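You operate a simulated robot arm through the tools that you are given. There is no shell and no other tool. Be economical: measure what you need, move in short steps, check, and stop when the job is done.

You run a simulated robot arm. Do the job below in one go: nothing can be reset, and whatever is moved stays where it is left.

## Task
Boil the kettle on its base and set the red cup and the yellow tin on the tray.
Fine: wait till the kettle clicks off. Set down upright: cup, what you pick out.

Only the result counts: the job must be done as asked and must still hold three seconds after the hand-in. Knocking over, shifting, dropping, spilling or breaking anything else fails it.

## Robot
A 7-joint arm with a two-finger parallel gripper, fixed in place. Base frame: the origin is at the foot of the arm, x ahead of it, y to its left, z up; the work surface is at about z = 0.9. Readings come in m, degrees, newtons and seconds.
With the tool pointing down near the work surface it reaches from about 0.2 to 0.74 m from the base axis. Its first joint turns from -166.0 to 166.0 degrees. Payload 1.57 kg.
The tool frame sits at the grasp point between the pads (the TCP): z along the fingers, y along the line on which they close. The tips reach 0.03 m beyond it. The gripper opens to 0.11 m. The fingers are 0.024 m wide and 0.012 m thick; the gripper's body (0.048 by 0.112 m) begins 0.078 m behind the TCP.
Orientation is that of the tool frame in the base frame, as a unit quaternion [w, x, y, z]. With the fingers straight down and closing along the base's y, the tool's x points along the base's -x, its y along +y and its z along -z.

## Interface
- The arm moves only by the tool apply_moves. Its argument "increments" is a list that holds one entry, the list of rows, each a list of 7 numbers: the shift along the tool's x, y, z in m, then the turn, a rotation vector about the tool's x, y, z in degrees, then the gripper command, from -1 (shut) to 1 (fully open), values between in proportion. In form: [[[dx, dy, dz, ax, ay, az, jaw], ...]]. A call has 1 to 10 rows; each row is the pose to reach, as a shift and turn from the pose commanded when the call began, along the tool's axes at that moment. Each row takes 0.2 s and may step no farther than 0.05 m and 8.6 degrees from the row before; otherwise, or with a gripper value out of range, the whole call is refused. A pose out of reach is approached as far as the arm can. The call stops where the force on the tool passes 40 N (or 10 N more than at its start, if that is more) or the arm is blocked; 0.2 s more then pass. Each finger travels about 0.045 m/s and halts on what it meets, pressing with about 38 N; the grip force reading is that of the motor and also rises with nothing between the fingers. The clock runs only during rows and for 0.2 s after the last one: add rows that repeat a pose to give the fingers time. It gives the time, the measured TCP pose, the force on the tool (base axes), the opening and the grip force at its end, in the units of the frame above (readings bear some noise), with the torque about the TCP (base axes, N m) and any sound that the robot's microphone picked up.
- Cameras (640 x 400 px; columns grow to the right, rows downward): "scene" is fixed at [0.0461, -0.5082, 1.4623]; the picture's right is [0.48, -0.88, 0.00], its down [-0.46, -0.26, -0.85] and it looks along [0.74, 0.41, -0.53] (base axes); focal length 367 px, centre (320, 200). "wrist" rides on the gripper at [0.07, 0.016, -0.141] in the tool frame; the picture's right is [-0.23, 0.97, 0.00], its down [-0.86, -0.20, -0.48] and it looks along [-0.47, -0.11, 0.88] (tool axes); focal length 222 px, centre (320, 200). There is no depth. A picture from a camera that has moved, and an enlarged one, comes with that camera's place and axes in the base frame and with its lens. The place of the scene camera against the robot may be out by one fixed shift of up to 0.012 m in any direction.
- camera(camera): a new picture of that camera. No time passes.
- move_column(by): slides the trunk up (or, below 0, down) by that many m; the arm rides with it, the base frame stays. It gives what a move gives, with no picture.
- inspect(camera, box): a new picture of the part [left, top, right, bottom] of that camera's present view, enlarged. No time passes.
- job_done(): hands the job in; it is judged then, once.

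Work in short steps. Places have to be worked out from the pictures, the camera data and where the tool is seen: move nearer, look again, correct. Check each grasp and each placing, and mend what went wrong. You have 120 turns and 84 pictures in all, those below and enlarged ones among them. Open the gripper and draw the arm clear of the work before you hand the job in, unless the task says otherwise; then end with one line.

The tools are called after "Emit:" as name(argument=value, ...) on one line, values as JSON. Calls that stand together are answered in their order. apply_moves: Moves the arm, as the interface text tells. Its arguments: {"type":"object","properties":{"increments":{"type":"array","items":{"type":"array","items":{"type":"array","items":{"type":"number"}}}}},"required":["increments"]} The other tools are called the same way: move_column (by) slides the trunk up or down; camera (camera) takes a picture; inspect (camera, box) takes an enlarged picture of a part of a camera's view; job_done () hands the job in.

At the start:

```text
time: 0.0
tool_pos: [0.3897, 0.0446, 1.1621]
tool_rot: [0.0, 0.0, 1.0, 0.0]
wrist_force: [0.3, 0.0, 0.8]
ft_torque: [-0.02, 0.01, -0.03]
gripper_width: 0.1102
finger_force: 0.0
trunk travel left (down, up): [-0.525, 0.065]
```

scene: 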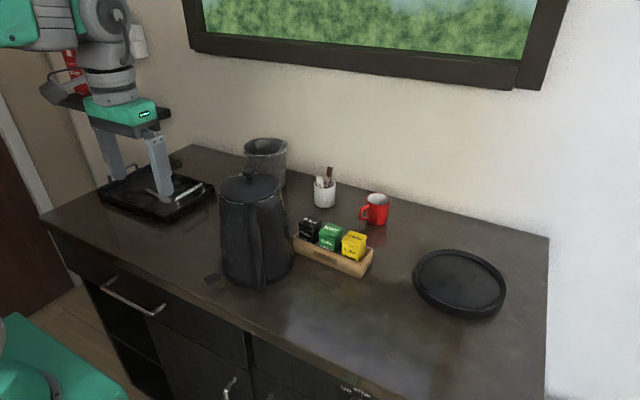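
wrist: 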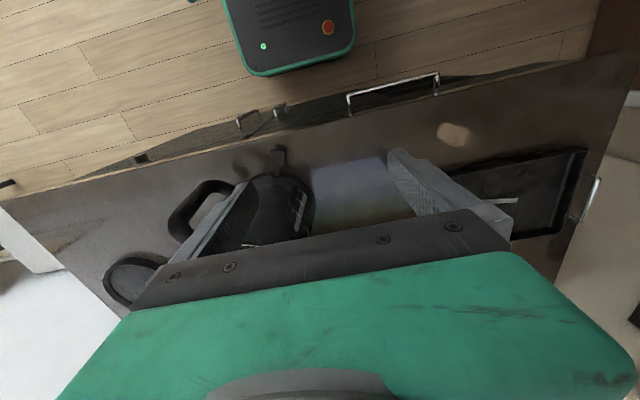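

The scene shows a kettle, a box of tins, a red cup, a rectangular tray at left and a round dark object at right. I'll enlarge the parts to identify them.

Emit:
inspect(camera="scene", box=[190, 130, 390, 300])

Emit:
inspect(camera="scene", box=[380, 220, 540, 340])

Emit:
inspect(camera="scene", box=[30, 60, 230, 240])

```text
2.35 times, centred on (290, 215) of scene
camera zoom: at [0.0461, -0.5082, 1.4623], right [0.48, -0.88, 0.0], down [-0.46, -0.26, -0.85], along [0.74, 0.41, -0.53], focal length 863 px, centre (391, 165)
```

zoom: 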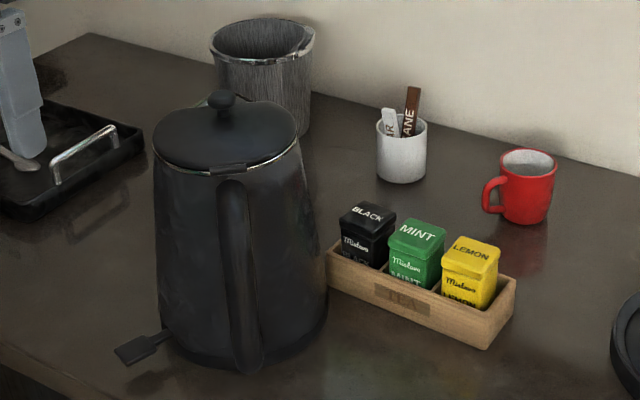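

```text
3.33 times, centred on (460, 280) of scene
camera zoom: at [0.0461, -0.5082, 1.4623], right [0.48, -0.88, 0.0], down [-0.46, -0.26, -0.85], along [0.74, 0.41, -0.53], focal length 1223 px, centre (-147, -67)
```

zoom: 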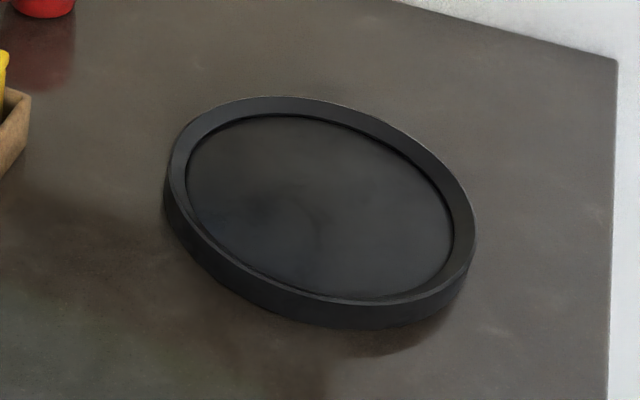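

```text
2.22 times, centred on (130, 150) of scene
camera zoom: at [0.0461, -0.5082, 1.4623], right [0.48, -0.88, 0.0], down [-0.46, -0.26, -0.85], along [0.74, 0.41, -0.53], focal length 815 px, centre (742, 311)
```

zoom: 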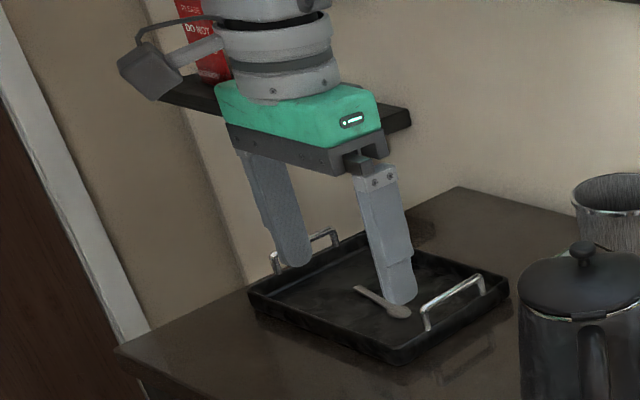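

I'll zoom into the present wrist view for the kettle, its lever and the disc.

Emit:
inspect(camera="wrist", box=[90, 130, 330, 320])

Emit:
inspect(camera="wrist", box=[400, 110, 640, 260])

```text
2.11 times, centred on (210, 225) of wrist
camera zoom: at [0.3209, 0.0592, 1.3026], right [0.23, 0.97, 0.0], down [0.86, -0.2, 0.48], along [0.47, -0.11, -0.88], focal length 468 px, centre (552, 147)
```

zoom: 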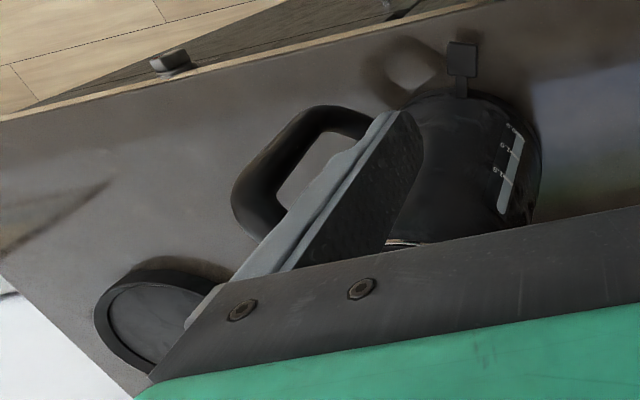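

```text
2.67 times, centred on (520, 185) of wrist
camera zoom: at [0.3209, 0.0592, 1.3026], right [0.23, 0.97, 0.0], down [0.86, -0.2, 0.48], along [0.47, -0.11, -0.88], focal length 592 px, centre (-213, 240)
```

zoom: 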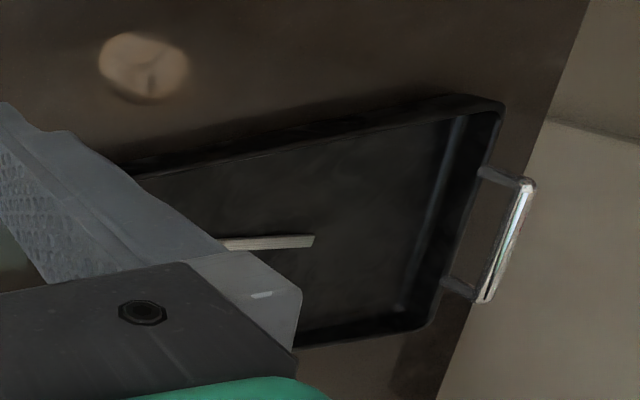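

The kettle carries a paddle near its foot facing the robot; I'll back off and lower the hand in front of the counter edge to see the foot closely.

Emit:
apply_moves(increments=[[[0.04, -0.01, 0.015, 0, 0, 0, 1], [0.08, -0.03, 0.03, 0, 0, 0, 1], [0.09, -0.06, 0.055, 0, 0, 0, 1], [0.09, -0.075, 0.08, 0, 0, 0, 1]]])

Emit:
camera(camera="wrist")

```text
time: 1.0
tool_pos: [0.2991, -0.0314, 1.0828]
tool_rot: [-0.001, 0.0, 1.0, 0.001]
wrist_force: [0.2, 0.9, -0.6]
ft_torque: [0.03, -0.01, 0.01]
gripper_width: 0.1099
finger_force: 0.0
trunk travel left (down, up): [-0.525, 0.065]
```

```text
76 pictures are left
camera wrist: at [0.2302, -0.0164, 1.2234], right [0.23, 0.97, 0.0], down [0.86, -0.2, 0.48], along [0.47, -0.11, -0.88], focal length 222 px, centre (320, 200)
```

wrist: 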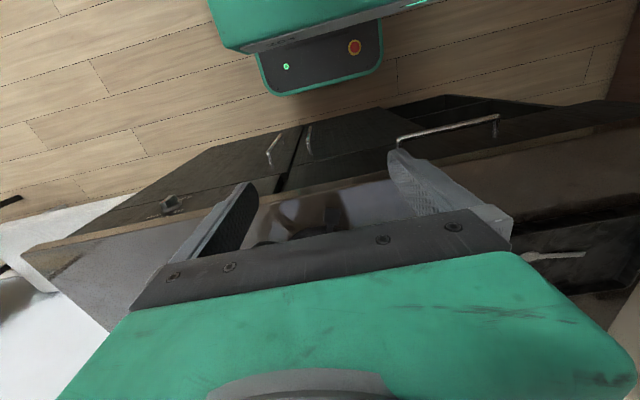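

The hand hides what lies forward; I'll tilt the fingers forward 30° about tool y so the camera looks at the kettle's foot.

Emit:
apply_moves(increments=[[[0, 0, 0, 0, -8, 0, 1], [0, 0, 0, 0, -16, 0, 1], [0, 0, 0, 0, -24, 0, 1], [0, 0, 0, 0, -30, 0, 1]]])

Emit:
camera(camera="wrist")

```text
time: 1.7
tool_pos: [0.2839, -0.0255, 1.0258]
tool_rot: [0.057, 0.002, 0.998, 0.034]
wrist_force: [-0.3, 0.1, 0.6]
ft_torque: [0.03, -0.02, 0.0]
gripper_width: 0.1102
finger_force: 0.0
trunk travel left (down, up): [-0.525, 0.065]
stopped in row 3: the arm was blocked; the commanded pose is now the measured one
```

```text
75 pictures are left
camera wrist: at [0.1998, -0.0184, 1.1582], right [0.22, 0.97, 0.09], down [0.79, -0.23, 0.56], along [0.56, -0.05, -0.82], focal length 222 px, centre (320, 200)
```

wrist: 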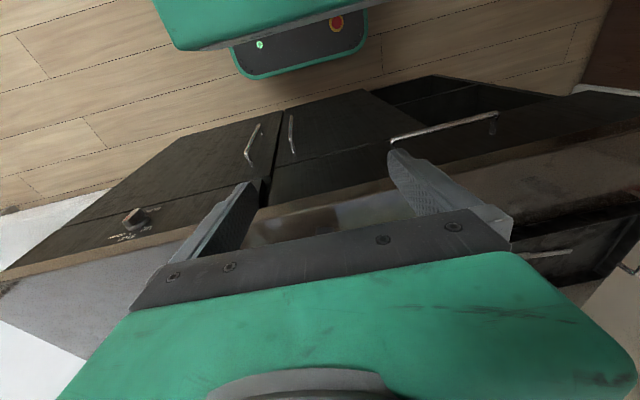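

The arm blocked at a joint limit. I'll zoom the scene camera on the kettle's foot first, and return the tool to straight down, higher.

Emit:
inspect(camera="scene", box=[195, 235, 315, 310])

Emit:
inspect(camera="wrist", box=[90, 180, 190, 250])

Emit:
apply_moves(increments=[[[0, 0, -0.05, 0, 0, 0, 1], [0, 0, -0.1, 0, 0, 0, 1], [0, 0, -0.15, 0, 0, 0, 1]]])

```text
5.33 times, centred on (255, 272) of scene
camera zoom: at [0.0461, -0.5082, 1.4623], right [0.48, -0.88, 0.0], down [-0.46, -0.26, -0.85], along [0.74, 0.41, -0.53], focal length 1957 px, centre (667, -187)
```

zoom: 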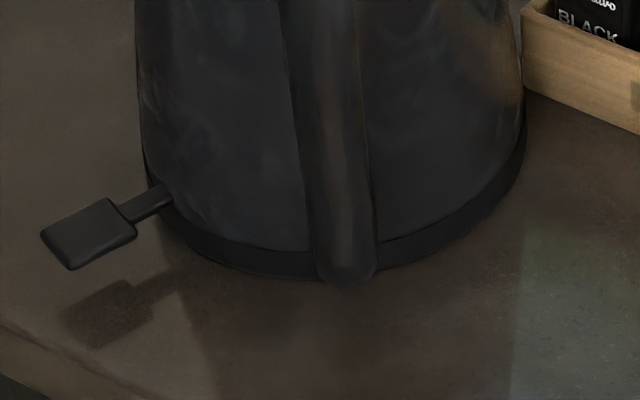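

```text
5.71 times, centred on (140, 215) of wrist
camera zoom: at [0.1998, -0.0184, 1.1582], right [0.22, 0.97, 0.09], down [0.79, -0.23, 0.56], along [0.56, -0.05, -0.82], focal length 1269 px, centre (1349, 114)
```

zoom: 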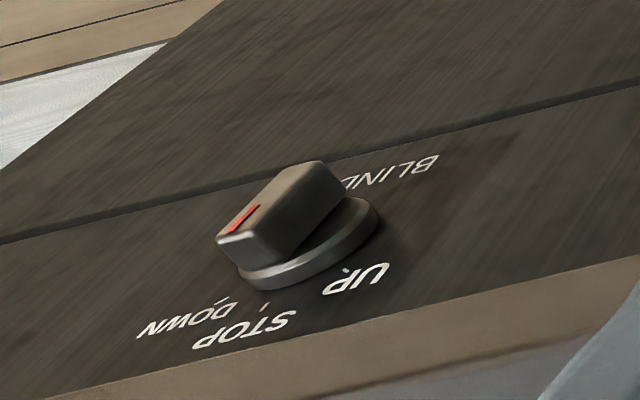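

```text
time: 2.5
tool_pos: [0.2697, -0.0161, 1.185]
tool_rot: [0.074, -0.043, 0.996, 0.023]
wrist_force: [0.2, 0.8, 0.3]
ft_torque: [-0.01, 0.04, -0.04]
gripper_width: 0.1099
finger_force: 0.0
trunk travel left (down, up): [-0.525, 0.065]
```

The paddle sits on the kettle itself, above the worktop, so the round disc may be its base. I'll go look at the disc from above, levelling the tool on the way.

Emit:
apply_moves(increments=[[[-0.005, -0.04, -0.017, 1.3, 4.2, 2.4, 1], [-0.01, -0.08, -0.034, 2.6, 8.5, 4.9, 1], [-0.015, -0.12, -0.051, 2.6, 8.5, 4.9, 1], [-0.02, -0.16, -0.068, 2.6, 8.5, 4.9, 1], [-0.025, -0.199, -0.085, 2.6, 8.5, 4.9, 1]]])

Emit:
apply_moves(increments=[[[-0.035, -0.033, 0, 0, 0, 0, 1], [-0.07, -0.067, 0, 0, 0, 0, 1], [-0.105, -0.1, 0, 0, 0, 0, 1], [-0.14, -0.134, 0, 0, 0, 0, 1], [-0.175, -0.167, 0, 0, 0, 0, 1], [-0.21, -0.2, 0, 0, 0, 0, 1], [-0.25, -0.23, 0, 0, 0, 0, 1]]])

Emit:
camera(camera="wrist")

```text
time: 3.0
tool_pos: [0.2778, -0.0327, 1.2018]
tool_rot: [0.038, -0.073, 0.997, 0.011]
wrist_force: [-0.3, 1.6, 0.2]
ft_torque: [-0.03, -0.07, 0.02]
gripper_width: 0.1098
finger_force: 0.1
trunk travel left (down, up): [-0.525, 0.065]
stopped in row 2: the arm was blocked; the commanded pose is now the measured one
```

```text
time: 4.6
tool_pos: [0.5261, -0.2253, 1.1973]
tool_rot: [0.031, -0.073, 0.997, -0.004]
wrist_force: [0.9, -0.1, -0.4]
ft_torque: [0.04, 0.03, 0.03]
gripper_width: 0.1099
finger_force: 0.1
out of reach, approached as far as the arm can: row 6, 7
trunk travel left (down, up): [-0.525, 0.065]
```

```text
72 pictures are left
camera wrist: at [0.4467, -0.2192, 1.3333], right [0.08, 1.0, 0.0], down [0.84, -0.07, 0.53], along [0.53, -0.04, -0.85], focal length 222 px, centre (320, 200)
```

wrist: 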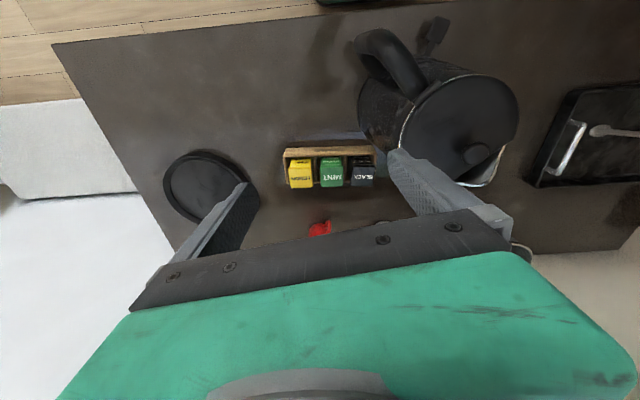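

The disc, tins, cup and kettle all show now. I zoom on the disc and kettle.

Emit:
inspect(camera="wrist", box=[140, 130, 300, 250])

Emit:
inspect(camera="wrist", box=[270, 10, 530, 260])

```text
3.33 times, centred on (220, 190) of wrist
camera zoom: at [0.4467, -0.2192, 1.3333], right [0.08, 1.0, 0.0], down [0.84, -0.07, 0.53], along [0.53, -0.04, -0.85], focal length 740 px, centre (653, 233)
```

zoom: 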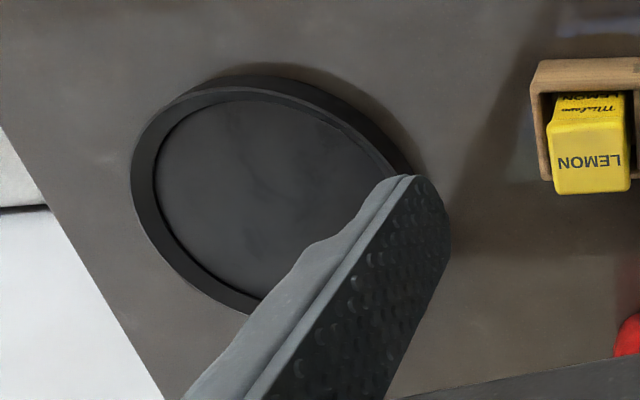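

```text
1.60 times, centred on (400, 135) of wrist
camera zoom: at [0.4467, -0.2192, 1.3333], right [0.08, 1.0, 0.0], down [0.84, -0.07, 0.53], along [0.53, -0.04, -0.85], focal length 355 px, centre (192, 304)
```

zoom: 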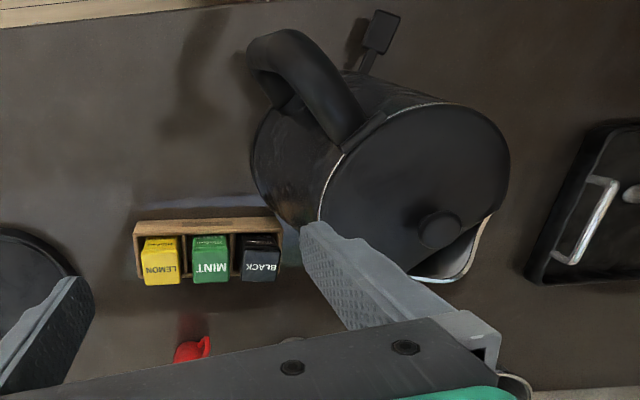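

The disc is a plain rimmed dish whose recess (~0.17 m) fits the kettle's foot (~0.16 m): likely its power base. To be certain I'll press the paddle (about [0.423, -0.042, 0.92]) once; first I retreat and level the hand, closing the fingers.

Emit:
apply_moves(increments=[[[0.04, 0.006, -0.0025, 0, 0, 0, 1], [0.08, 0.012, -0.005, 0, 0, 0, 1], [0.12, 0.0175, -0.0075, -0.25, 1.8, 4.2, 0], [0.16, 0.023, -0.01, -0.5, 3.6, 8.4, -1], [0.188, 0.027, -0.0117, -0.5, 3.6, 8.4, -1], [0.188, 0.027, -0.0117, -0.5, 3.6, 8.4, -1]]])

Emit:
camera(camera="wrist")

```text
time: 6.0
tool_pos: [0.3344, -0.2263, 1.1961]
tool_rot: [0.004, -0.001, 1.0, 0.016]
wrist_force: [-0.4, 0.7, 0.9]
ft_torque: [-0.01, -0.01, -0.01]
gripper_width: 0.0238
finger_force: 0.7
trunk travel left (down, up): [-0.525, 0.065]
```

```text
69 pictures are left
camera wrist: at [0.2645, -0.2159, 1.3361], right [0.23, 0.97, 0.03], down [0.85, -0.22, 0.48], along [0.47, -0.08, -0.88], focal length 222 px, centre (320, 200)
```

wrist: 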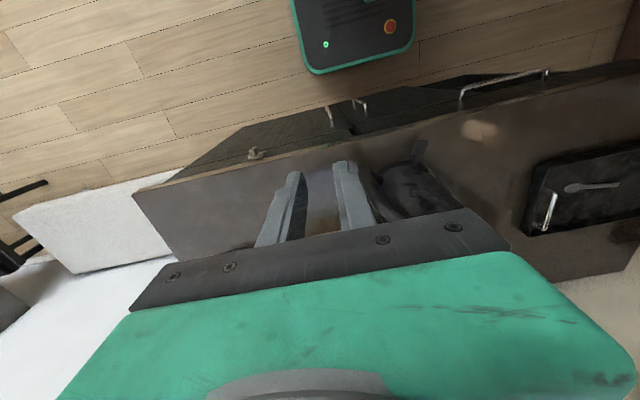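

Now I go over in front of the paddle and lower to z≈1.02, short of it.

Emit:
apply_moves(increments=[[[-0.01, 0.045, 0, 1.8, 0.5, 0, -1], [-0.02, 0.09, 0, 1.8, 0.5, 0, -1], [-0.03, 0.135, 0, 1.8, 0.5, 0, -1], [-0.036, 0.178, 0, 1.8, 0.5, 0, -1], [-0.036, 0.18, 0.045, 1.8, 0.5, 0, -1], [-0.036, 0.182, 0.09, 1.8, 0.5, 0, -1], [-0.036, 0.184, 0.135, 1.8, 0.5, 0, -1], [-0.036, 0.184, 0.176, 1.8, 0.5, 0, -1]]])

Emit:
inspect(camera="scene", box=[120, 160, 320, 310])

Emit:
camera(camera="wrist")

```text
time: 7.8
tool_pos: [0.3727, -0.0363, 1.025]
tool_rot: [0.001, -0.001, 1.0, 0.0]
wrist_force: [-0.3, 0.6, 0.1]
ft_torque: [-0.02, -0.01, -0.01]
gripper_width: 0.0
finger_force: 21.0
trunk travel left (down, up): [-0.525, 0.065]
```

```text
2.67 times, centred on (220, 235) of scene
camera zoom: at [0.0461, -0.5082, 1.4623], right [0.48, -0.88, 0.0], down [-0.46, -0.26, -0.85], along [0.74, 0.41, -0.53], focal length 978 px, centre (587, 107)
```

zoom: 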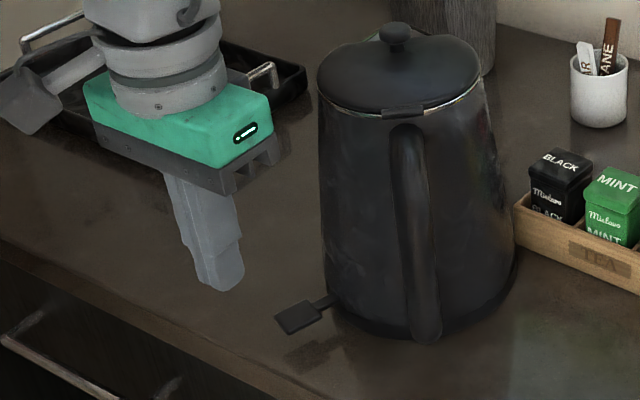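

```text
67 pictures are left
camera wrist: at [0.3038, -0.0207, 1.1661], right [0.23, 0.97, 0.0], down [0.85, -0.2, 0.48], along [0.47, -0.11, -0.88], focal length 222 px, centre (320, 200)
```

wrist: 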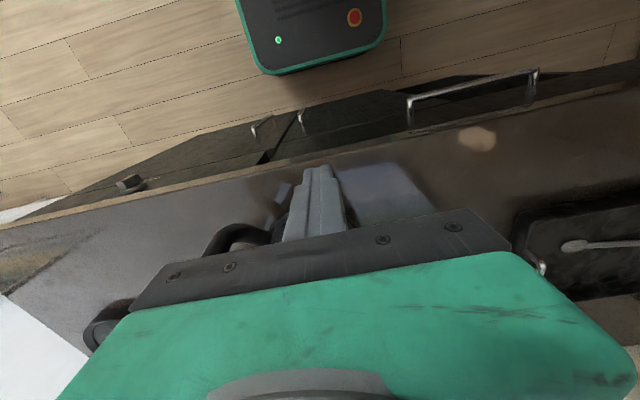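

The scene camera agrees with the TCP to within millimetres. I'll zoom the wrist view around the fingertip to see the paddle.

Emit:
inspect(camera="wrist", box=[190, 140, 390, 260])

```text
3.20 times, centred on (290, 200) of wrist
camera zoom: at [0.3038, -0.0207, 1.1661], right [0.23, 0.97, 0.0], down [0.85, -0.2, 0.48], along [0.47, -0.11, -0.88], focal length 711 px, centre (416, 200)
```

zoom: 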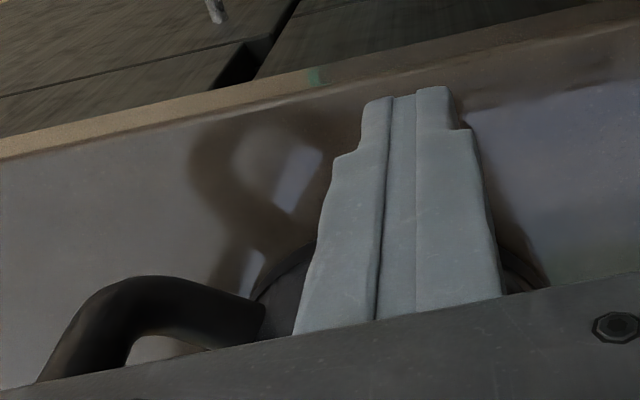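

The paddle is right under the finger line as computed. I move over it and press down gently.

Emit:
apply_moves(increments=[[[-0.043, -0.005, 0, 0, 0, 0, -1], [-0.043, -0.005, 0.04, 0, 0, 0, -1], [-0.043, -0.005, 0.06, 0, 0, 0, -1], [-0.043, -0.005, 0.068, 0, 0, 0, -1], [-0.043, -0.005, 0.076, 0, 0, 0, -1], [-0.043, -0.005, 0.082, 0, 0, 0, -1]]])

Emit:
inspect(camera="scene", box=[160, 200, 300, 300])

```text
time: 9.2
tool_pos: [0.4171, -0.0406, 0.9461]
tool_rot: [0.003, 0.0, 1.0, 0.0]
wrist_force: [-4.3, 0.7, 20.0]
ft_torque: [-0.14, -0.05, -0.07]
gripper_width: 0.0
finger_force: 21.5
trunk travel left (down, up): [-0.525, 0.065]
```

```text
4.00 times, centred on (230, 250) of scene
camera zoom: at [0.0461, -0.5082, 1.4623], right [0.48, -0.88, 0.0], down [-0.46, -0.26, -0.85], along [0.74, 0.41, -0.53], focal length 1468 px, centre (680, 0)
```

zoom: 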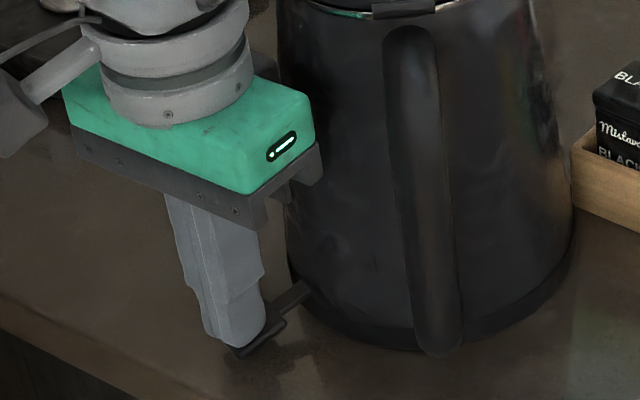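

The finger presses the paddle with 20 N and no sound so far. I lift off and see whether it latches or boils.

Emit:
apply_moves(increments=[[[0, 0, -0.02, 0, 0, 0, -1], [0.02, 0, -0.05, 0, 0, 0, -1], [0.04, 0, -0.07, 0, 0, 0, -1], [0.04, 0, -0.07, 0, 0, 0, -1], [0.04, 0, -0.07, 0, 0, 0, -1]]])

Emit:
inspect(camera="scene", box=[160, 200, 300, 300])

```text
time: 10.4
tool_pos: [0.3757, -0.0415, 1.0135]
tool_rot: [0.0, 0.0, 1.0, 0.001]
wrist_force: [-0.7, 0.9, -0.5]
ft_torque: [-0.01, 0.03, -0.01]
gripper_width: 0.0
finger_force: 21.4
trunk travel left (down, up): [-0.525, 0.065]
```

```text
4.00 times, centred on (230, 250) of scene
camera zoom: at [0.0461, -0.5082, 1.4623], right [0.48, -0.88, 0.0], down [-0.46, -0.26, -0.85], along [0.74, 0.41, -0.53], focal length 1468 px, centre (680, 0)
```

zoom: 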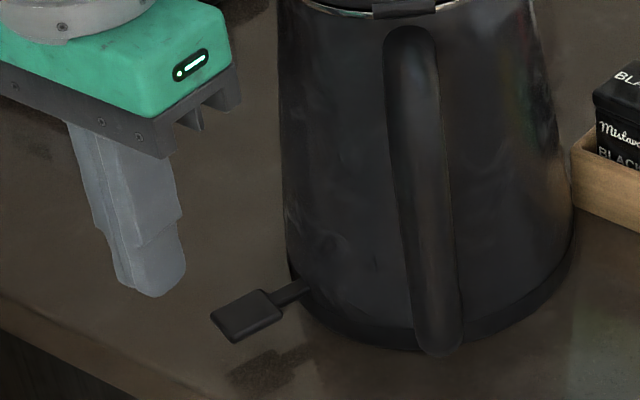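

The paddle sprang back without a click. One firmer press will tell if it simply wasn't pushed to its stop.

Emit:
apply_moves(increments=[[[-0.04, 0, 0.0, 0, 0, 0, -1], [-0.04, 0, 0.04, 0, 0, 0, -1], [-0.04, 0, 0.065, 0, 0, 0, -1], [-0.04, 0, 0.072, 0, 0, 0, -1], [-0.04, 0, 0.078, 0, 0, 0, -1], [-0.04, 0, 0.082, 0, 0, 0, -1], [-0.04, 0, 0.086, 0, 0, 0, -1]]])

Emit:
inspect(camera="scene", box=[160, 200, 300, 300])

```text
time: 11.5
tool_pos: [0.4174, -0.0416, 0.9438]
tool_rot: [0.005, 0.0, 1.0, -0.001]
wrist_force: [-12.0, 1.3, 26.9]
ft_torque: [-0.21, -0.34, -0.12]
gripper_width: 0.0001
finger_force: 21.5
trunk travel left (down, up): [-0.525, 0.065]
stopped in row 5: the force on the tool passed its limit at 52 N (the readings are from after the stop); the commanded pose is now the measured one
```

```text
4.00 times, centred on (230, 250) of scene
camera zoom: at [0.0461, -0.5082, 1.4623], right [0.48, -0.88, 0.0], down [-0.46, -0.26, -0.85], along [0.74, 0.41, -0.53], focal length 1468 px, centre (680, 0)
```

zoom: 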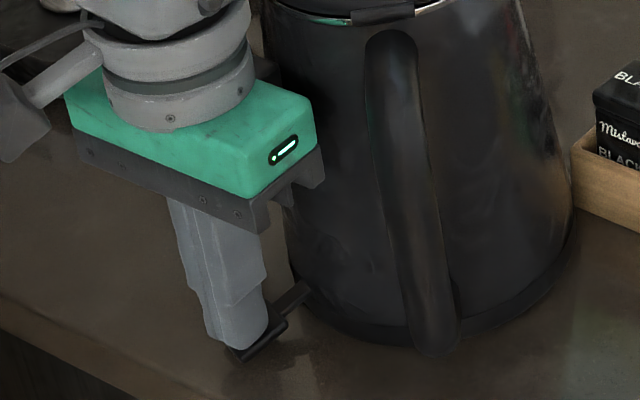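

The lever is at its stop and the kettle itself starts to tip, with no click: it isn't on its base, so the disc is the base. I release gently.

Emit:
apply_moves(increments=[[[0, 0, -0.004, 0, 0, 0, -1], [0, 0, -0.008, 0, 0, 0, -1], [0, 0, -0.015, 0, 0, 0, -1], [0.02, 0, -0.05, 0, 0, 0, -1], [0.04, 0, -0.09, 0, 0, 0, 0], [0.05, 0, -0.13, 0, 0, 0, 1]]])

Emit:
camera(camera="scene")

```text
time: 12.9
tool_pos: [0.3683, -0.0418, 1.0712]
tool_rot: [0.002, -0.001, 1.0, 0.001]
wrist_force: [-0.7, 0.2, -0.4]
ft_torque: [0.01, -0.01, 0.0]
gripper_width: 0.0479
finger_force: 0.0
trunk travel left (down, up): [-0.525, 0.065]
```

```text
62 pictures are left
```

scene: 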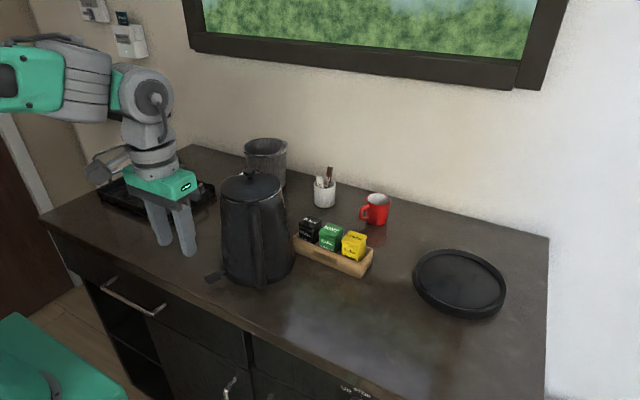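

The kettle stands unharmed. Plan: grip the handle (facing about azimuth 223°, top bend near [0.44,-0.16,1.11]) with a tilted hand, carry it to the disc. First I raise the trunk for reach at height.

Emit:
move_column(by=0.064)

```text
time: 14.0
tool_pos: [0.3681, -0.0428, 1.1351]
tool_rot: [0.003, -0.001, 1.0, -0.001]
wrist_force: [0.8, -0.7, -0.1]
ft_torque: [-0.02, -0.05, 0.0]
gripper_width: 0.1102
finger_force: 0.1
trunk travel left (down, up): [-0.589, 0.001]
```

Now I rise, shift to -y, and yaw the hand 43° so it faces along the handle.

Emit:
apply_moves(increments=[[[0.01, -0.01, -0.045, 0, 0, -5, 1], [0.01, -0.025, -0.09, 0, 0, -12, 1], [0.01, -0.055, -0.11, 0, 0, -20, 1], [0.01, -0.09, -0.11, 0, 0, -28, 1], [0.01, -0.125, -0.11, 0, 0, -36, 1], [0.01, -0.157, -0.11, 0, 0, -43, 1]]])

```text
time: 15.4
tool_pos: [0.3574, -0.1997, 1.2442]
tool_rot: [0.002, -0.368, 0.93, -0.001]
wrist_force: [-0.6, 0.4, -0.3]
ft_torque: [0.0, 0.04, 0.01]
gripper_width: 0.1099
finger_force: 0.0
trunk travel left (down, up): [-0.589, 0.001]
```

Yaw is right. Now tilt the fingers 35° toward the kettle.

Emit:
apply_moves(increments=[[[0, 0, 0, 0, -7, 0, 1], [0, 0, 0, 0, -14, 0, 1], [0, 0, 0, 0, -21, 0, 1], [0, 0, 0, 0, -28, 0, 1], [0, 0, 0, 0, -35, 0, 1]]])

Emit:
camera(camera="wrist")

```text
time: 16.6
tool_pos: [0.3578, -0.191, 1.2387]
tool_rot: [0.283, -0.349, 0.887, 0.109]
wrist_force: [1.4, -0.8, 0.8]
ft_torque: [-0.02, 0.01, -0.04]
gripper_width: 0.1099
finger_force: 0.1
out of reach, approached as far as the arm can: row 1, 5
trunk travel left (down, up): [-0.589, 0.001]
```

```text
61 pictures are left
camera wrist: at [0.2464, -0.2742, 1.3129], right [-0.53, 0.84, 0.13], down [0.44, 0.14, 0.89], along [0.73, 0.52, -0.45], focal length 222 px, centre (320, 200)
```

wrist: 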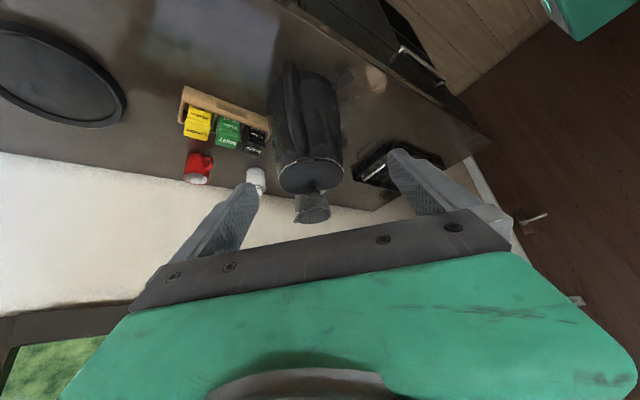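

A good view of the handle and disc; I zoom in on both.

Emit:
inspect(camera="wrist", box=[220, 40, 380, 230])

Emit:
inspect(camera="wrist", box=[0, 0, 280, 200])

```text
2.11 times, centred on (300, 135) of wrist
camera zoom: at [0.2464, -0.2742, 1.3129], right [-0.53, 0.84, 0.13], down [0.44, 0.14, 0.89], along [0.73, 0.52, -0.45], focal length 468 px, centre (362, 337)
```

zoom: 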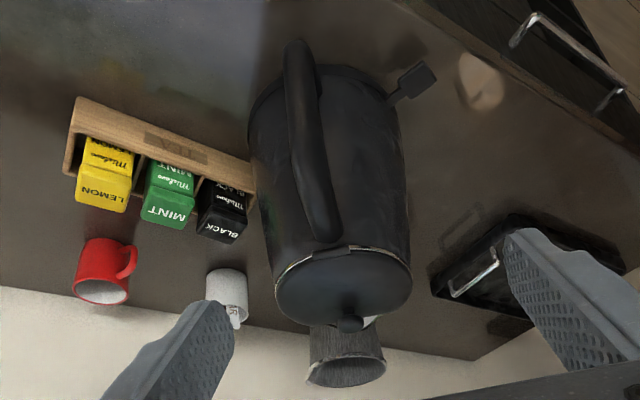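

```text
2.00 times, centred on (140, 100) of wrist
camera zoom: at [0.2464, -0.2742, 1.3129], right [-0.53, 0.84, 0.13], down [0.44, 0.14, 0.89], along [0.73, 0.52, -0.45], focal length 444 px, centre (680, 400)
```

zoom: 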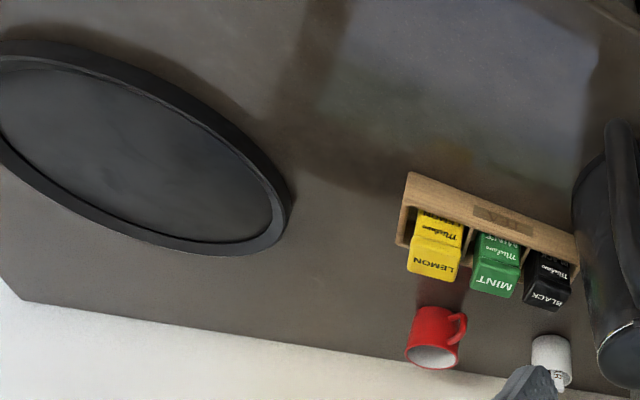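

Handle plane is at azimuth ≈222.5°, outer bar at radius ≈0.12 m from the kettle axis [0.527,-0.081], z 0.95–1.08. A tangential squeeze would let the kettle pitch and spill, so I'll close radially instead: one finger inside the loop, entering from its side. I untilt first.

Emit:
apply_moves(increments=[[[0, 0, 0, 0, 7, 0, 1], [0, 0, 0, 0, 14, 0, 1], [0, 0, 0, 0, 21, 0, 1], [0, 0, 0, 0, 28, 0, 0.5], [0, 0, 0, 0, 35.2, 0, 0]]])

```text
time: 17.8
tool_pos: [0.3594, -0.1913, 1.2387]
tool_rot: [0.0, -0.368, 0.93, -0.001]
wrist_force: [0.2, -0.5, -0.4]
ft_torque: [0.05, 0.0, 0.01]
gripper_width: 0.0597
finger_force: 0.5
trunk travel left (down, up): [-0.589, 0.001]
```

Level and yaw known (43°). Now yaw back by 90.7° in two calls while moving to the other side of the handle, staying high.

Emit:
apply_moves(increments=[[[-0.008, 0.005, -0.012, 0, 0, 8, -0.2], [-0.016, 0.01, -0.012, 0, 0, 16, -0.2], [-0.024, 0.015, -0.012, 0, 0, 24, -0.2], [-0.032, 0.019, -0.012, 0, 0, 32, -0.2], [-0.04, 0.024, -0.012, 0, 0, 40, -0.2], [-0.048, 0.029, -0.012, 0, 0, 48, -0.2], [-0.056, 0.034, -0.012, 0, 0, 56, -0.2], [-0.064, 0.039, -0.012, 0, 0, 64, -0.2], [-0.072, 0.044, -0.012, 0, 0, 72, -0.2], [-0.081, 0.0485, -0.012, 0, 0, 80, -0.2]]])

```text
time: 20.0
tool_pos: [0.3843, -0.101, 1.2515]
tool_rot: [0.002, 0.317, 0.948, -0.001]
wrist_force: [-1.1, 0.1, -0.3]
ft_torque: [0.01, -0.03, -0.01]
gripper_width: 0.0441
finger_force: 0.1
trunk travel left (down, up): [-0.589, 0.001]
```

Emit:
apply_moves(increments=[[[0, 0, 0, 0, 0, 5.3, -0.2], [0, 0, 0, 0, 0, 10.5, -0.2]]])

Emit:
apply_moves(increments=[[[0, 0, 0, 0, -8, 0, -0.2], [0, 0, 0, 0, -16, 0, -0.2], [0, 0, 0, 0, -24, 0, -0.2], [0, 0, 0, 0, -31, 0, -0.2], [0, 0, 0, 0, -38, 0, -0.2]]])

Emit:
camera(camera="wrist")

```text
time: 20.6
tool_pos: [0.3846, -0.1009, 1.2504]
tool_rot: [0.001, 0.404, 0.915, 0.0]
wrist_force: [-0.5, 0.0, -0.2]
ft_torque: [0.0, 0.01, -0.02]
gripper_width: 0.044
finger_force: 0.1
trunk travel left (down, up): [-0.589, 0.001]
```

```text
time: 21.8
tool_pos: [0.385, -0.1011, 1.2502]
tool_rot: [0.301, 0.38, 0.865, -0.132]
wrist_force: [-0.2, 0.9, -0.2]
ft_torque: [-0.04, 0.02, -0.01]
gripper_width: 0.044
finger_force: 0.1
trunk travel left (down, up): [-0.589, 0.001]
```

```text
58 pictures are left
camera wrist: at [0.3009, 0.0143, 1.3177], right [0.84, 0.53, 0.14], down [0.11, -0.41, 0.91], along [0.53, -0.74, -0.4], focal length 222 px, centre (320, 200)
```

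wrist: 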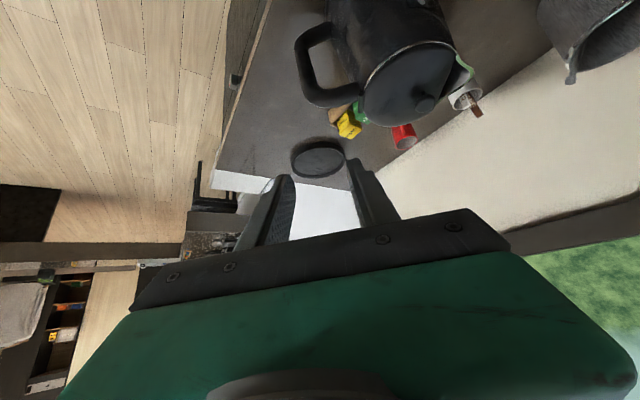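

The pose works and the loop shows in side view. Zoom for geometry.

Emit:
inspect(camera="wrist", box=[270, 0, 490, 140])

```text
2.86 times, centred on (380, 70) of wrist
camera zoom: at [0.3009, 0.0143, 1.3177], right [0.84, 0.53, 0.14], down [0.11, -0.41, 0.91], along [0.53, -0.74, -0.4], focal length 635 px, centre (149, 571)
```

zoom: 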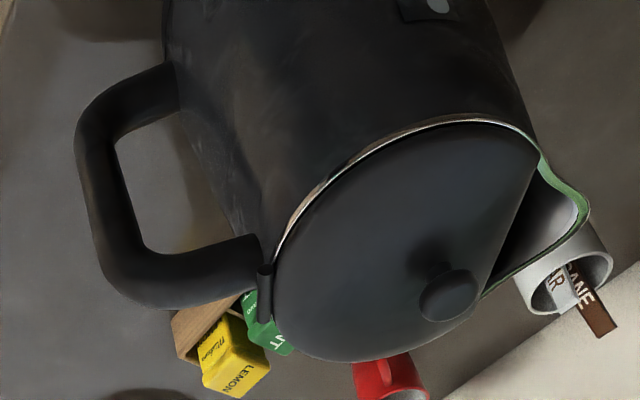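

Bar: radius 0.120, straight from z≈0.95 to 1.05, top segment underside ≈1.065. I go to a pre-grasp 0.10 m back along the tool axis.

Emit:
apply_moves(increments=[[[0.021, 0, 0.032, 0, 0, 0, -0.2], [0.042, -0.001, 0.064, 0, 0, 0, -0.2], [0.063, -0.002, 0.096, 0, 0, 0, -0.2], [0.0836, -0.002, 0.129, 0, 0, 0, -0.2]]])

Emit:
camera(camera="wrist")

Emit:
inspect(camera="scene", box=[120, 140, 320, 300])

```text
time: 22.8
tool_pos: [0.3927, -0.1118, 1.0959]
tool_rot: [0.3, 0.381, 0.865, -0.132]
wrist_force: [0.1, -0.7, -0.8]
ft_torque: [-0.01, 0.01, 0.02]
gripper_width: 0.0437
finger_force: 0.0
trunk travel left (down, up): [-0.589, 0.001]
```

```text
56 pictures are left
camera wrist: at [0.3092, 0.0032, 1.1638], right [0.84, 0.53, 0.14], down [0.11, -0.41, 0.9], along [0.53, -0.74, -0.4], focal length 222 px, centre (320, 200)
```

wrist: 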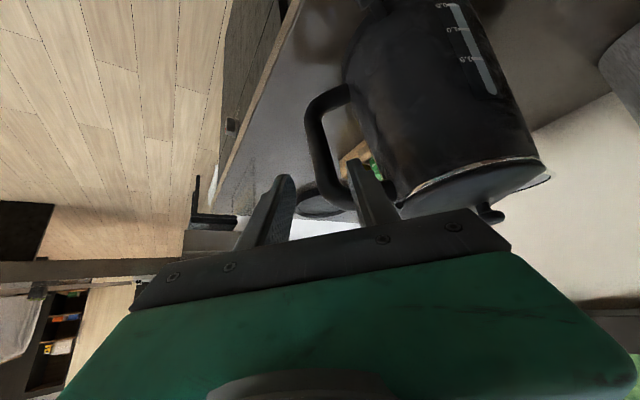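

```text
2.50 times, centred on (220, 220) of scene
camera zoom: at [0.0461, -0.5082, 1.4623], right [0.48, -0.88, 0.0], down [-0.46, -0.26, -0.85], along [0.74, 0.41, -0.53], focal length 917 px, centre (570, 150)
```

zoom: 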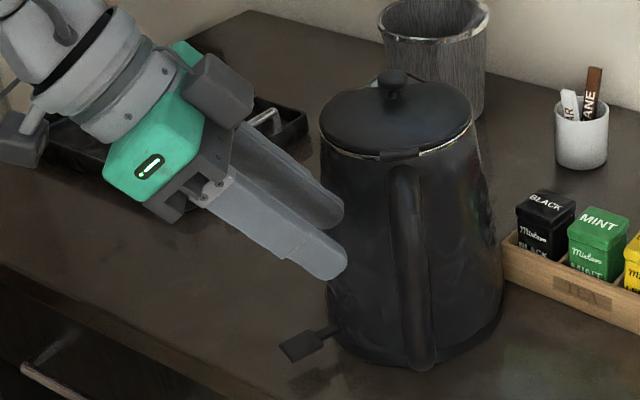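

The bar lies between the finger lines. A zoom to confirm both clearances.

Emit:
inspect(camera="wrist", box=[240, 60, 440, 230])

```text
2.35 times, centred on (340, 145) of wrist
camera zoom: at [0.3092, 0.0032, 1.1638], right [0.84, 0.53, 0.14], down [0.11, -0.41, 0.9], along [0.53, -0.74, -0.4], focal length 523 px, centre (273, 329)
```

zoom: 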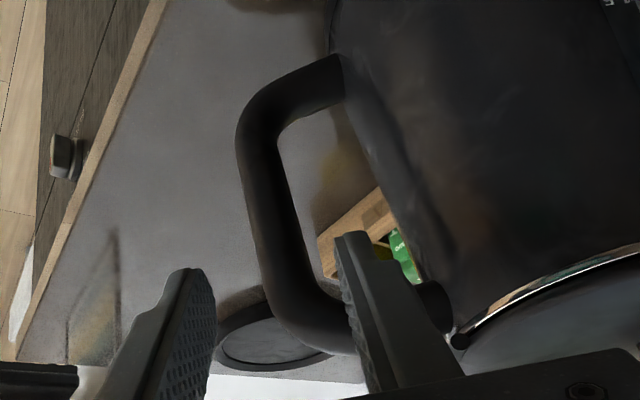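

Geometry confirmed (bar mid at [0.438,-0.163,1.003]). I advance 0.10 m along the tool axis slowly.

Emit:
apply_moves(increments=[[[0, 0, 0.025, 0, 0, 0, -0.2], [0, 0, 0.05, 0, 0, 0, -0.2], [0, 0, 0.07, 0, 0, 0, -0.2], [0, 0, 0.085, 0, 0, 0, -0.2], [0, 0, 0.1, 0, 0, 0, -0.2]]])

Emit:
camera(camera="wrist")

Emit:
inspect(camera="scene", box=[120, 140, 320, 300])

```text
time: 24.0
tool_pos: [0.4347, -0.1578, 1.0182]
tool_rot: [0.3, 0.381, 0.865, -0.132]
wrist_force: [-0.2, -0.7, -0.2]
ft_torque: [0.01, 0.0, 0.01]
gripper_width: 0.0439
finger_force: 0.0
trunk travel left (down, up): [-0.589, 0.001]
```

```text
53 pictures are left
camera wrist: at [0.3511, -0.043, 1.0857], right [0.84, 0.53, 0.14], down [0.11, -0.41, 0.9], along [0.53, -0.74, -0.4], focal length 222 px, centre (320, 200)
```

wrist: 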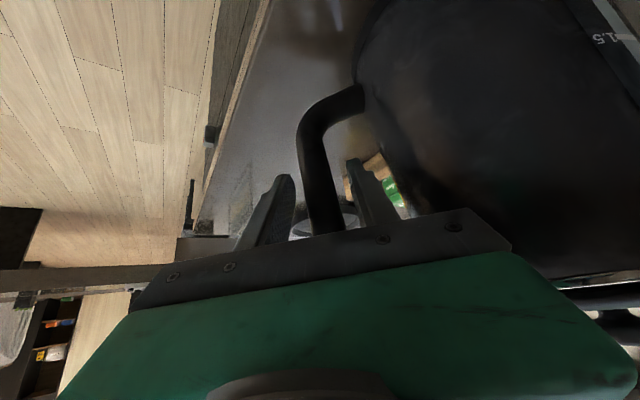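

```text
2.50 times, centred on (220, 220) of scene
camera zoom: at [0.0461, -0.5082, 1.4623], right [0.48, -0.88, 0.0], down [-0.46, -0.26, -0.85], along [0.74, 0.41, -0.53], focal length 917 px, centre (570, 150)
```

zoom: 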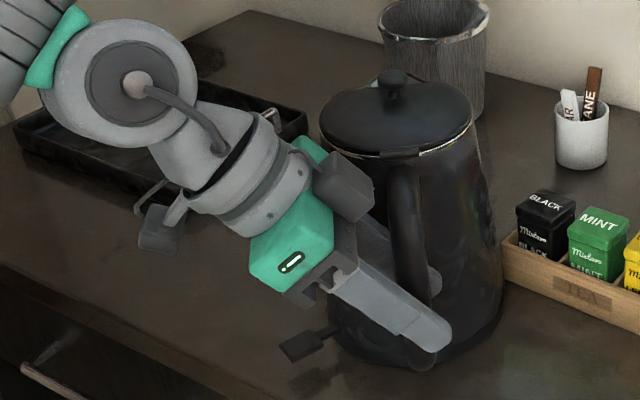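

The bar sits between the fingers with no contact. Close the grip.

Emit:
apply_moves(increments=[[[0, 0, 0, 0, 0, 0, -1], [0, 0, 0, 0, 0, 0, -1], [0, 0, 0, 0, 0, 0, -1], [0, 0, 0, 0, 0, 0, -1]]])

```text
time: 25.0
tool_pos: [0.4344, -0.1585, 1.0166]
tool_rot: [0.298, 0.38, 0.866, -0.132]
wrist_force: [-1.9, -0.9, -0.3]
ft_torque: [-0.6, 0.81, 0.01]
gripper_width: 0.0233
finger_force: 35.7
trunk travel left (down, up): [-0.589, 0.001]
```

Gripped (0.023 m bar). A trial lift of 12 mm straight up.

Emit:
apply_moves(increments=[[[-0.0025, 0, -0.0032, 0, 0, 0, -1], [-0.005, 0, -0.0063, 0, 0, 0, -1], [-0.0074, 0, -0.0095, 0, 0, 0, -1], [-0.0074, 0, -0.0095, 0, 0, 0, -1]]])

Emit:
inspect(camera="scene", box=[120, 140, 320, 300])

```text
time: 26.0
tool_pos: [0.4355, -0.1582, 1.0294]
tool_rot: [0.299, 0.38, 0.866, -0.131]
wrist_force: [0.1, -0.4, -10.0]
ft_torque: [-0.67, 0.82, 0.01]
gripper_width: 0.023
finger_force: 35.5
trunk travel left (down, up): [-0.589, 0.001]
```

```text
2.50 times, centred on (220, 220) of scene
camera zoom: at [0.0461, -0.5082, 1.4623], right [0.48, -0.88, 0.0], down [-0.46, -0.26, -0.85], along [0.74, 0.41, -0.53], focal length 917 px, centre (570, 150)
```

zoom: 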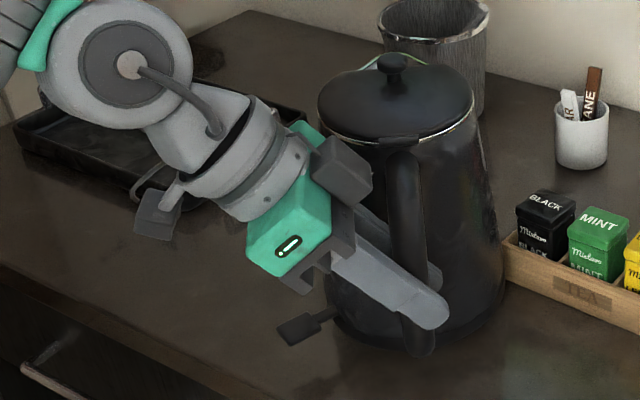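

The scale reads 10 N (~1 kg), and it's held almost level. Lift another 35 mm and recheck.

Emit:
apply_moves(increments=[[[-0.0055, 0, -0.007, 0, 0, 0, -1], [-0.011, 0, -0.014, 0, 0, 0, -1], [-0.0165, 0, -0.021, 0, 0, 0, -1], [-0.022, 0, -0.028, 0, 0, 0, -1], [-0.022, 0, -0.028, 0, 0, 0, -1]]])

Emit:
camera(camera="scene")

Emit:
inspect(camera="scene", box=[120, 140, 320, 300])

```text
time: 27.2
tool_pos: [0.4354, -0.1579, 1.0656]
tool_rot: [0.299, 0.381, 0.865, -0.131]
wrist_force: [-0.5, 0.5, -10.4]
ft_torque: [-0.71, 0.83, 0.03]
gripper_width: 0.0232
finger_force: 35.8
trunk travel left (down, up): [-0.589, 0.001]
```

```text
50 pictures are left
```

scene: 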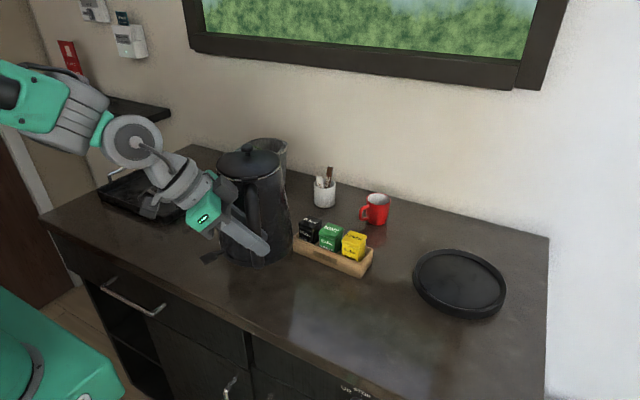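

```text
2.50 times, centred on (220, 220) of scene
camera zoom: at [0.0461, -0.5082, 1.4623], right [0.48, -0.88, 0.0], down [-0.46, -0.26, -0.85], along [0.74, 0.41, -0.53], focal length 917 px, centre (570, 150)
```

zoom: 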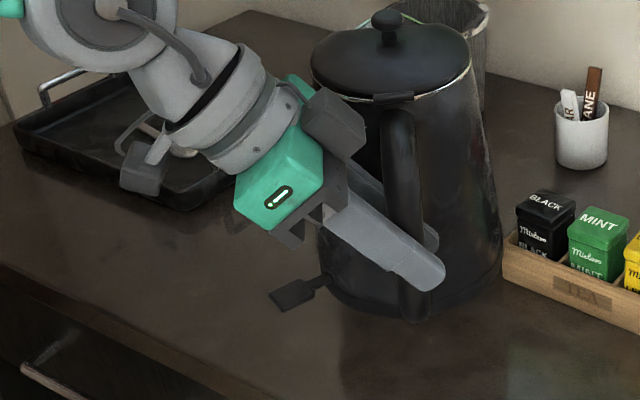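

Held firmly and level. I raise it to clear the tin box, ease back 3 cm and start the sideways carry toward the disc (centre about [0.682,-0.492]).

Emit:
apply_moves(increments=[[[-0.0037, -0.0055, -0.013, 0, 0, 0, -1], [-0.0074, -0.011, -0.026, 0, 0, 0, -1], [-0.0111, -0.0166, -0.039, 0, 0, 0, -1], [-0.0148, -0.0221, -0.0519, 0, 0, 0, -1], [-0.0264, -0.0356, -0.0428, 0, 0, 0, -1], [-0.0438, -0.0559, -0.0292, 0, 0, 0, -1], [-0.067, -0.083, -0.011, 0, 0, 0, -1], [-0.0903, -0.1099, 0.0071, 0, 0, 0, -1], [-0.1077, -0.1303, 0.0207, 0, 0, 0, -1], [-0.1194, -0.1438, 0.0298, 0, 0, 0, -1]]])

Emit:
camera(camera="scene")

```text
time: 29.4
tool_pos: [0.4053, -0.3384, 1.1153]
tool_rot: [0.298, 0.381, 0.865, -0.132]
wrist_force: [-0.2, 0.2, -10.4]
ft_torque: [-0.58, 0.82, 0.0]
gripper_width: 0.0231
finger_force: 35.2
trunk travel left (down, up): [-0.589, 0.001]
```

```text
48 pictures are left
```

scene: 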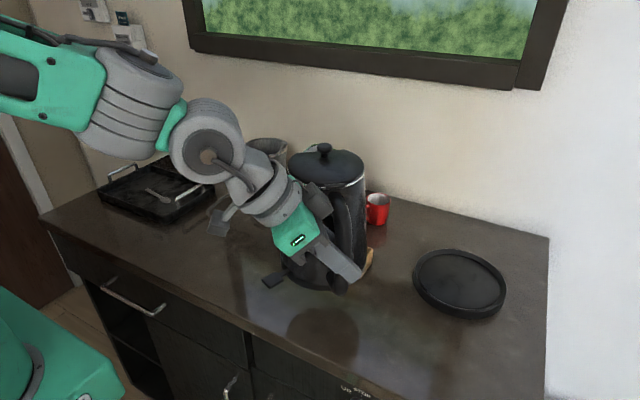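

Carry goes well. Continue over to above the disc at the same height.

Emit:
apply_moves(increments=[[[-0.0214, -0.0148, 0.0168, 0, 0, 0, -1], [-0.0428, -0.0295, 0.0335, 0, 0, 0, -1], [-0.0643, -0.0443, 0.05, 0, 0, 0, -1], [-0.0857, -0.059, 0.067, 0, 0, 0, -1], [-0.1106, -0.0517, 0.0864, 0, 0, 0, -1], [-0.1354, -0.0445, 0.1059, 0, 0, 0, -1], [-0.1603, -0.0372, 0.1253, 0, 0, 0, -1], [-0.1843, -0.0317, 0.144, 0, 0, 0, -1], [-0.2083, -0.0261, 0.1627, 0, 0, 0, -1], [-0.2323, -0.0206, 0.1814, 0, 0, 0, -1]]])

Emit:
camera(camera="scene")

Emit:
camera(camera="wrist")

```text
time: 31.6
tool_pos: [0.5893, -0.5708, 1.1146]
tool_rot: [0.297, 0.381, 0.866, -0.131]
wrist_force: [-1.0, -0.3, -10.9]
ft_torque: [-0.65, 0.89, -0.01]
gripper_width: 0.0231
finger_force: 35.5
trunk travel left (down, up): [-0.589, 0.001]
```

```text
47 pictures are left
```

scene: 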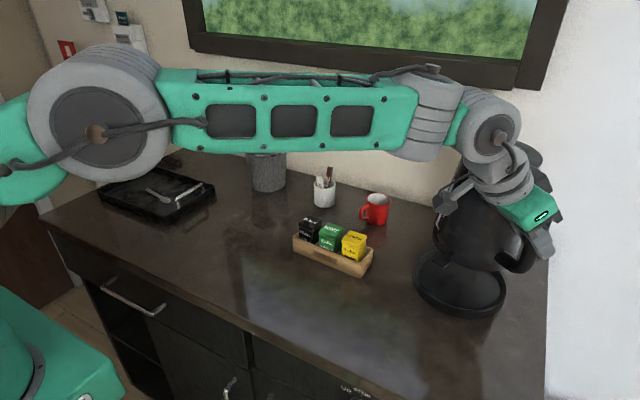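

```text
46 pictures are left
camera wrist: at [0.5061, -0.4558, 1.1825], right [0.84, 0.53, 0.14], down [0.11, -0.42, 0.9], along [0.53, -0.74, -0.41], focal length 222 px, centre (320, 200)
```

wrist: 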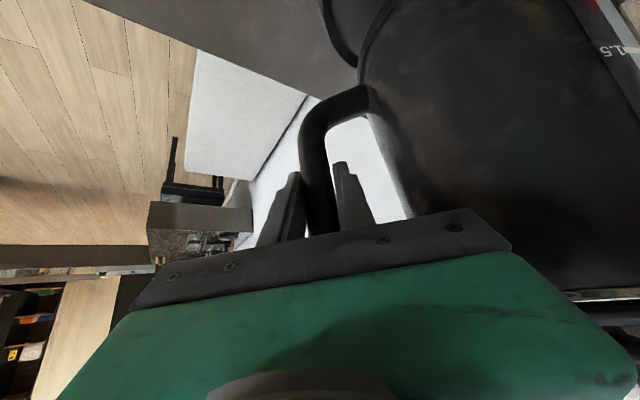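

Reached. Zoom to compare the kettle's foot with the disc.

Emit:
inspect(camera="scene", box=[390, 150, 580, 330])

Emit:
inspect(camera="wrist", box=[250, 0, 450, 130])

```text
2.22 times, centred on (485, 240) of scene
camera zoom: at [0.0461, -0.5082, 1.4623], right [0.48, -0.88, 0.0], down [-0.46, -0.26, -0.85], along [0.74, 0.41, -0.53], focal length 815 px, centre (-47, 111)
```

zoom: 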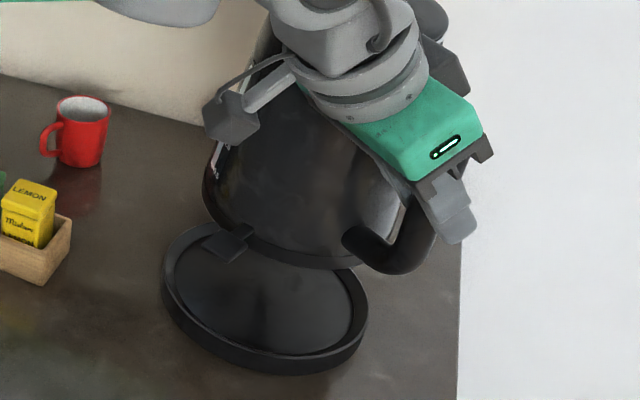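

```text
3.08 times, centred on (350, 65) of wrist
camera zoom: at [0.5061, -0.4558, 1.1825], right [0.84, 0.53, 0.14], down [0.11, -0.42, 0.9], along [0.53, -0.74, -0.41], focal length 684 px, centre (228, 615)
```

zoom: 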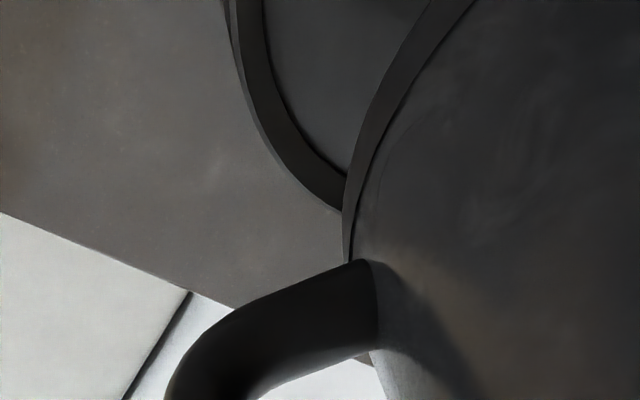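

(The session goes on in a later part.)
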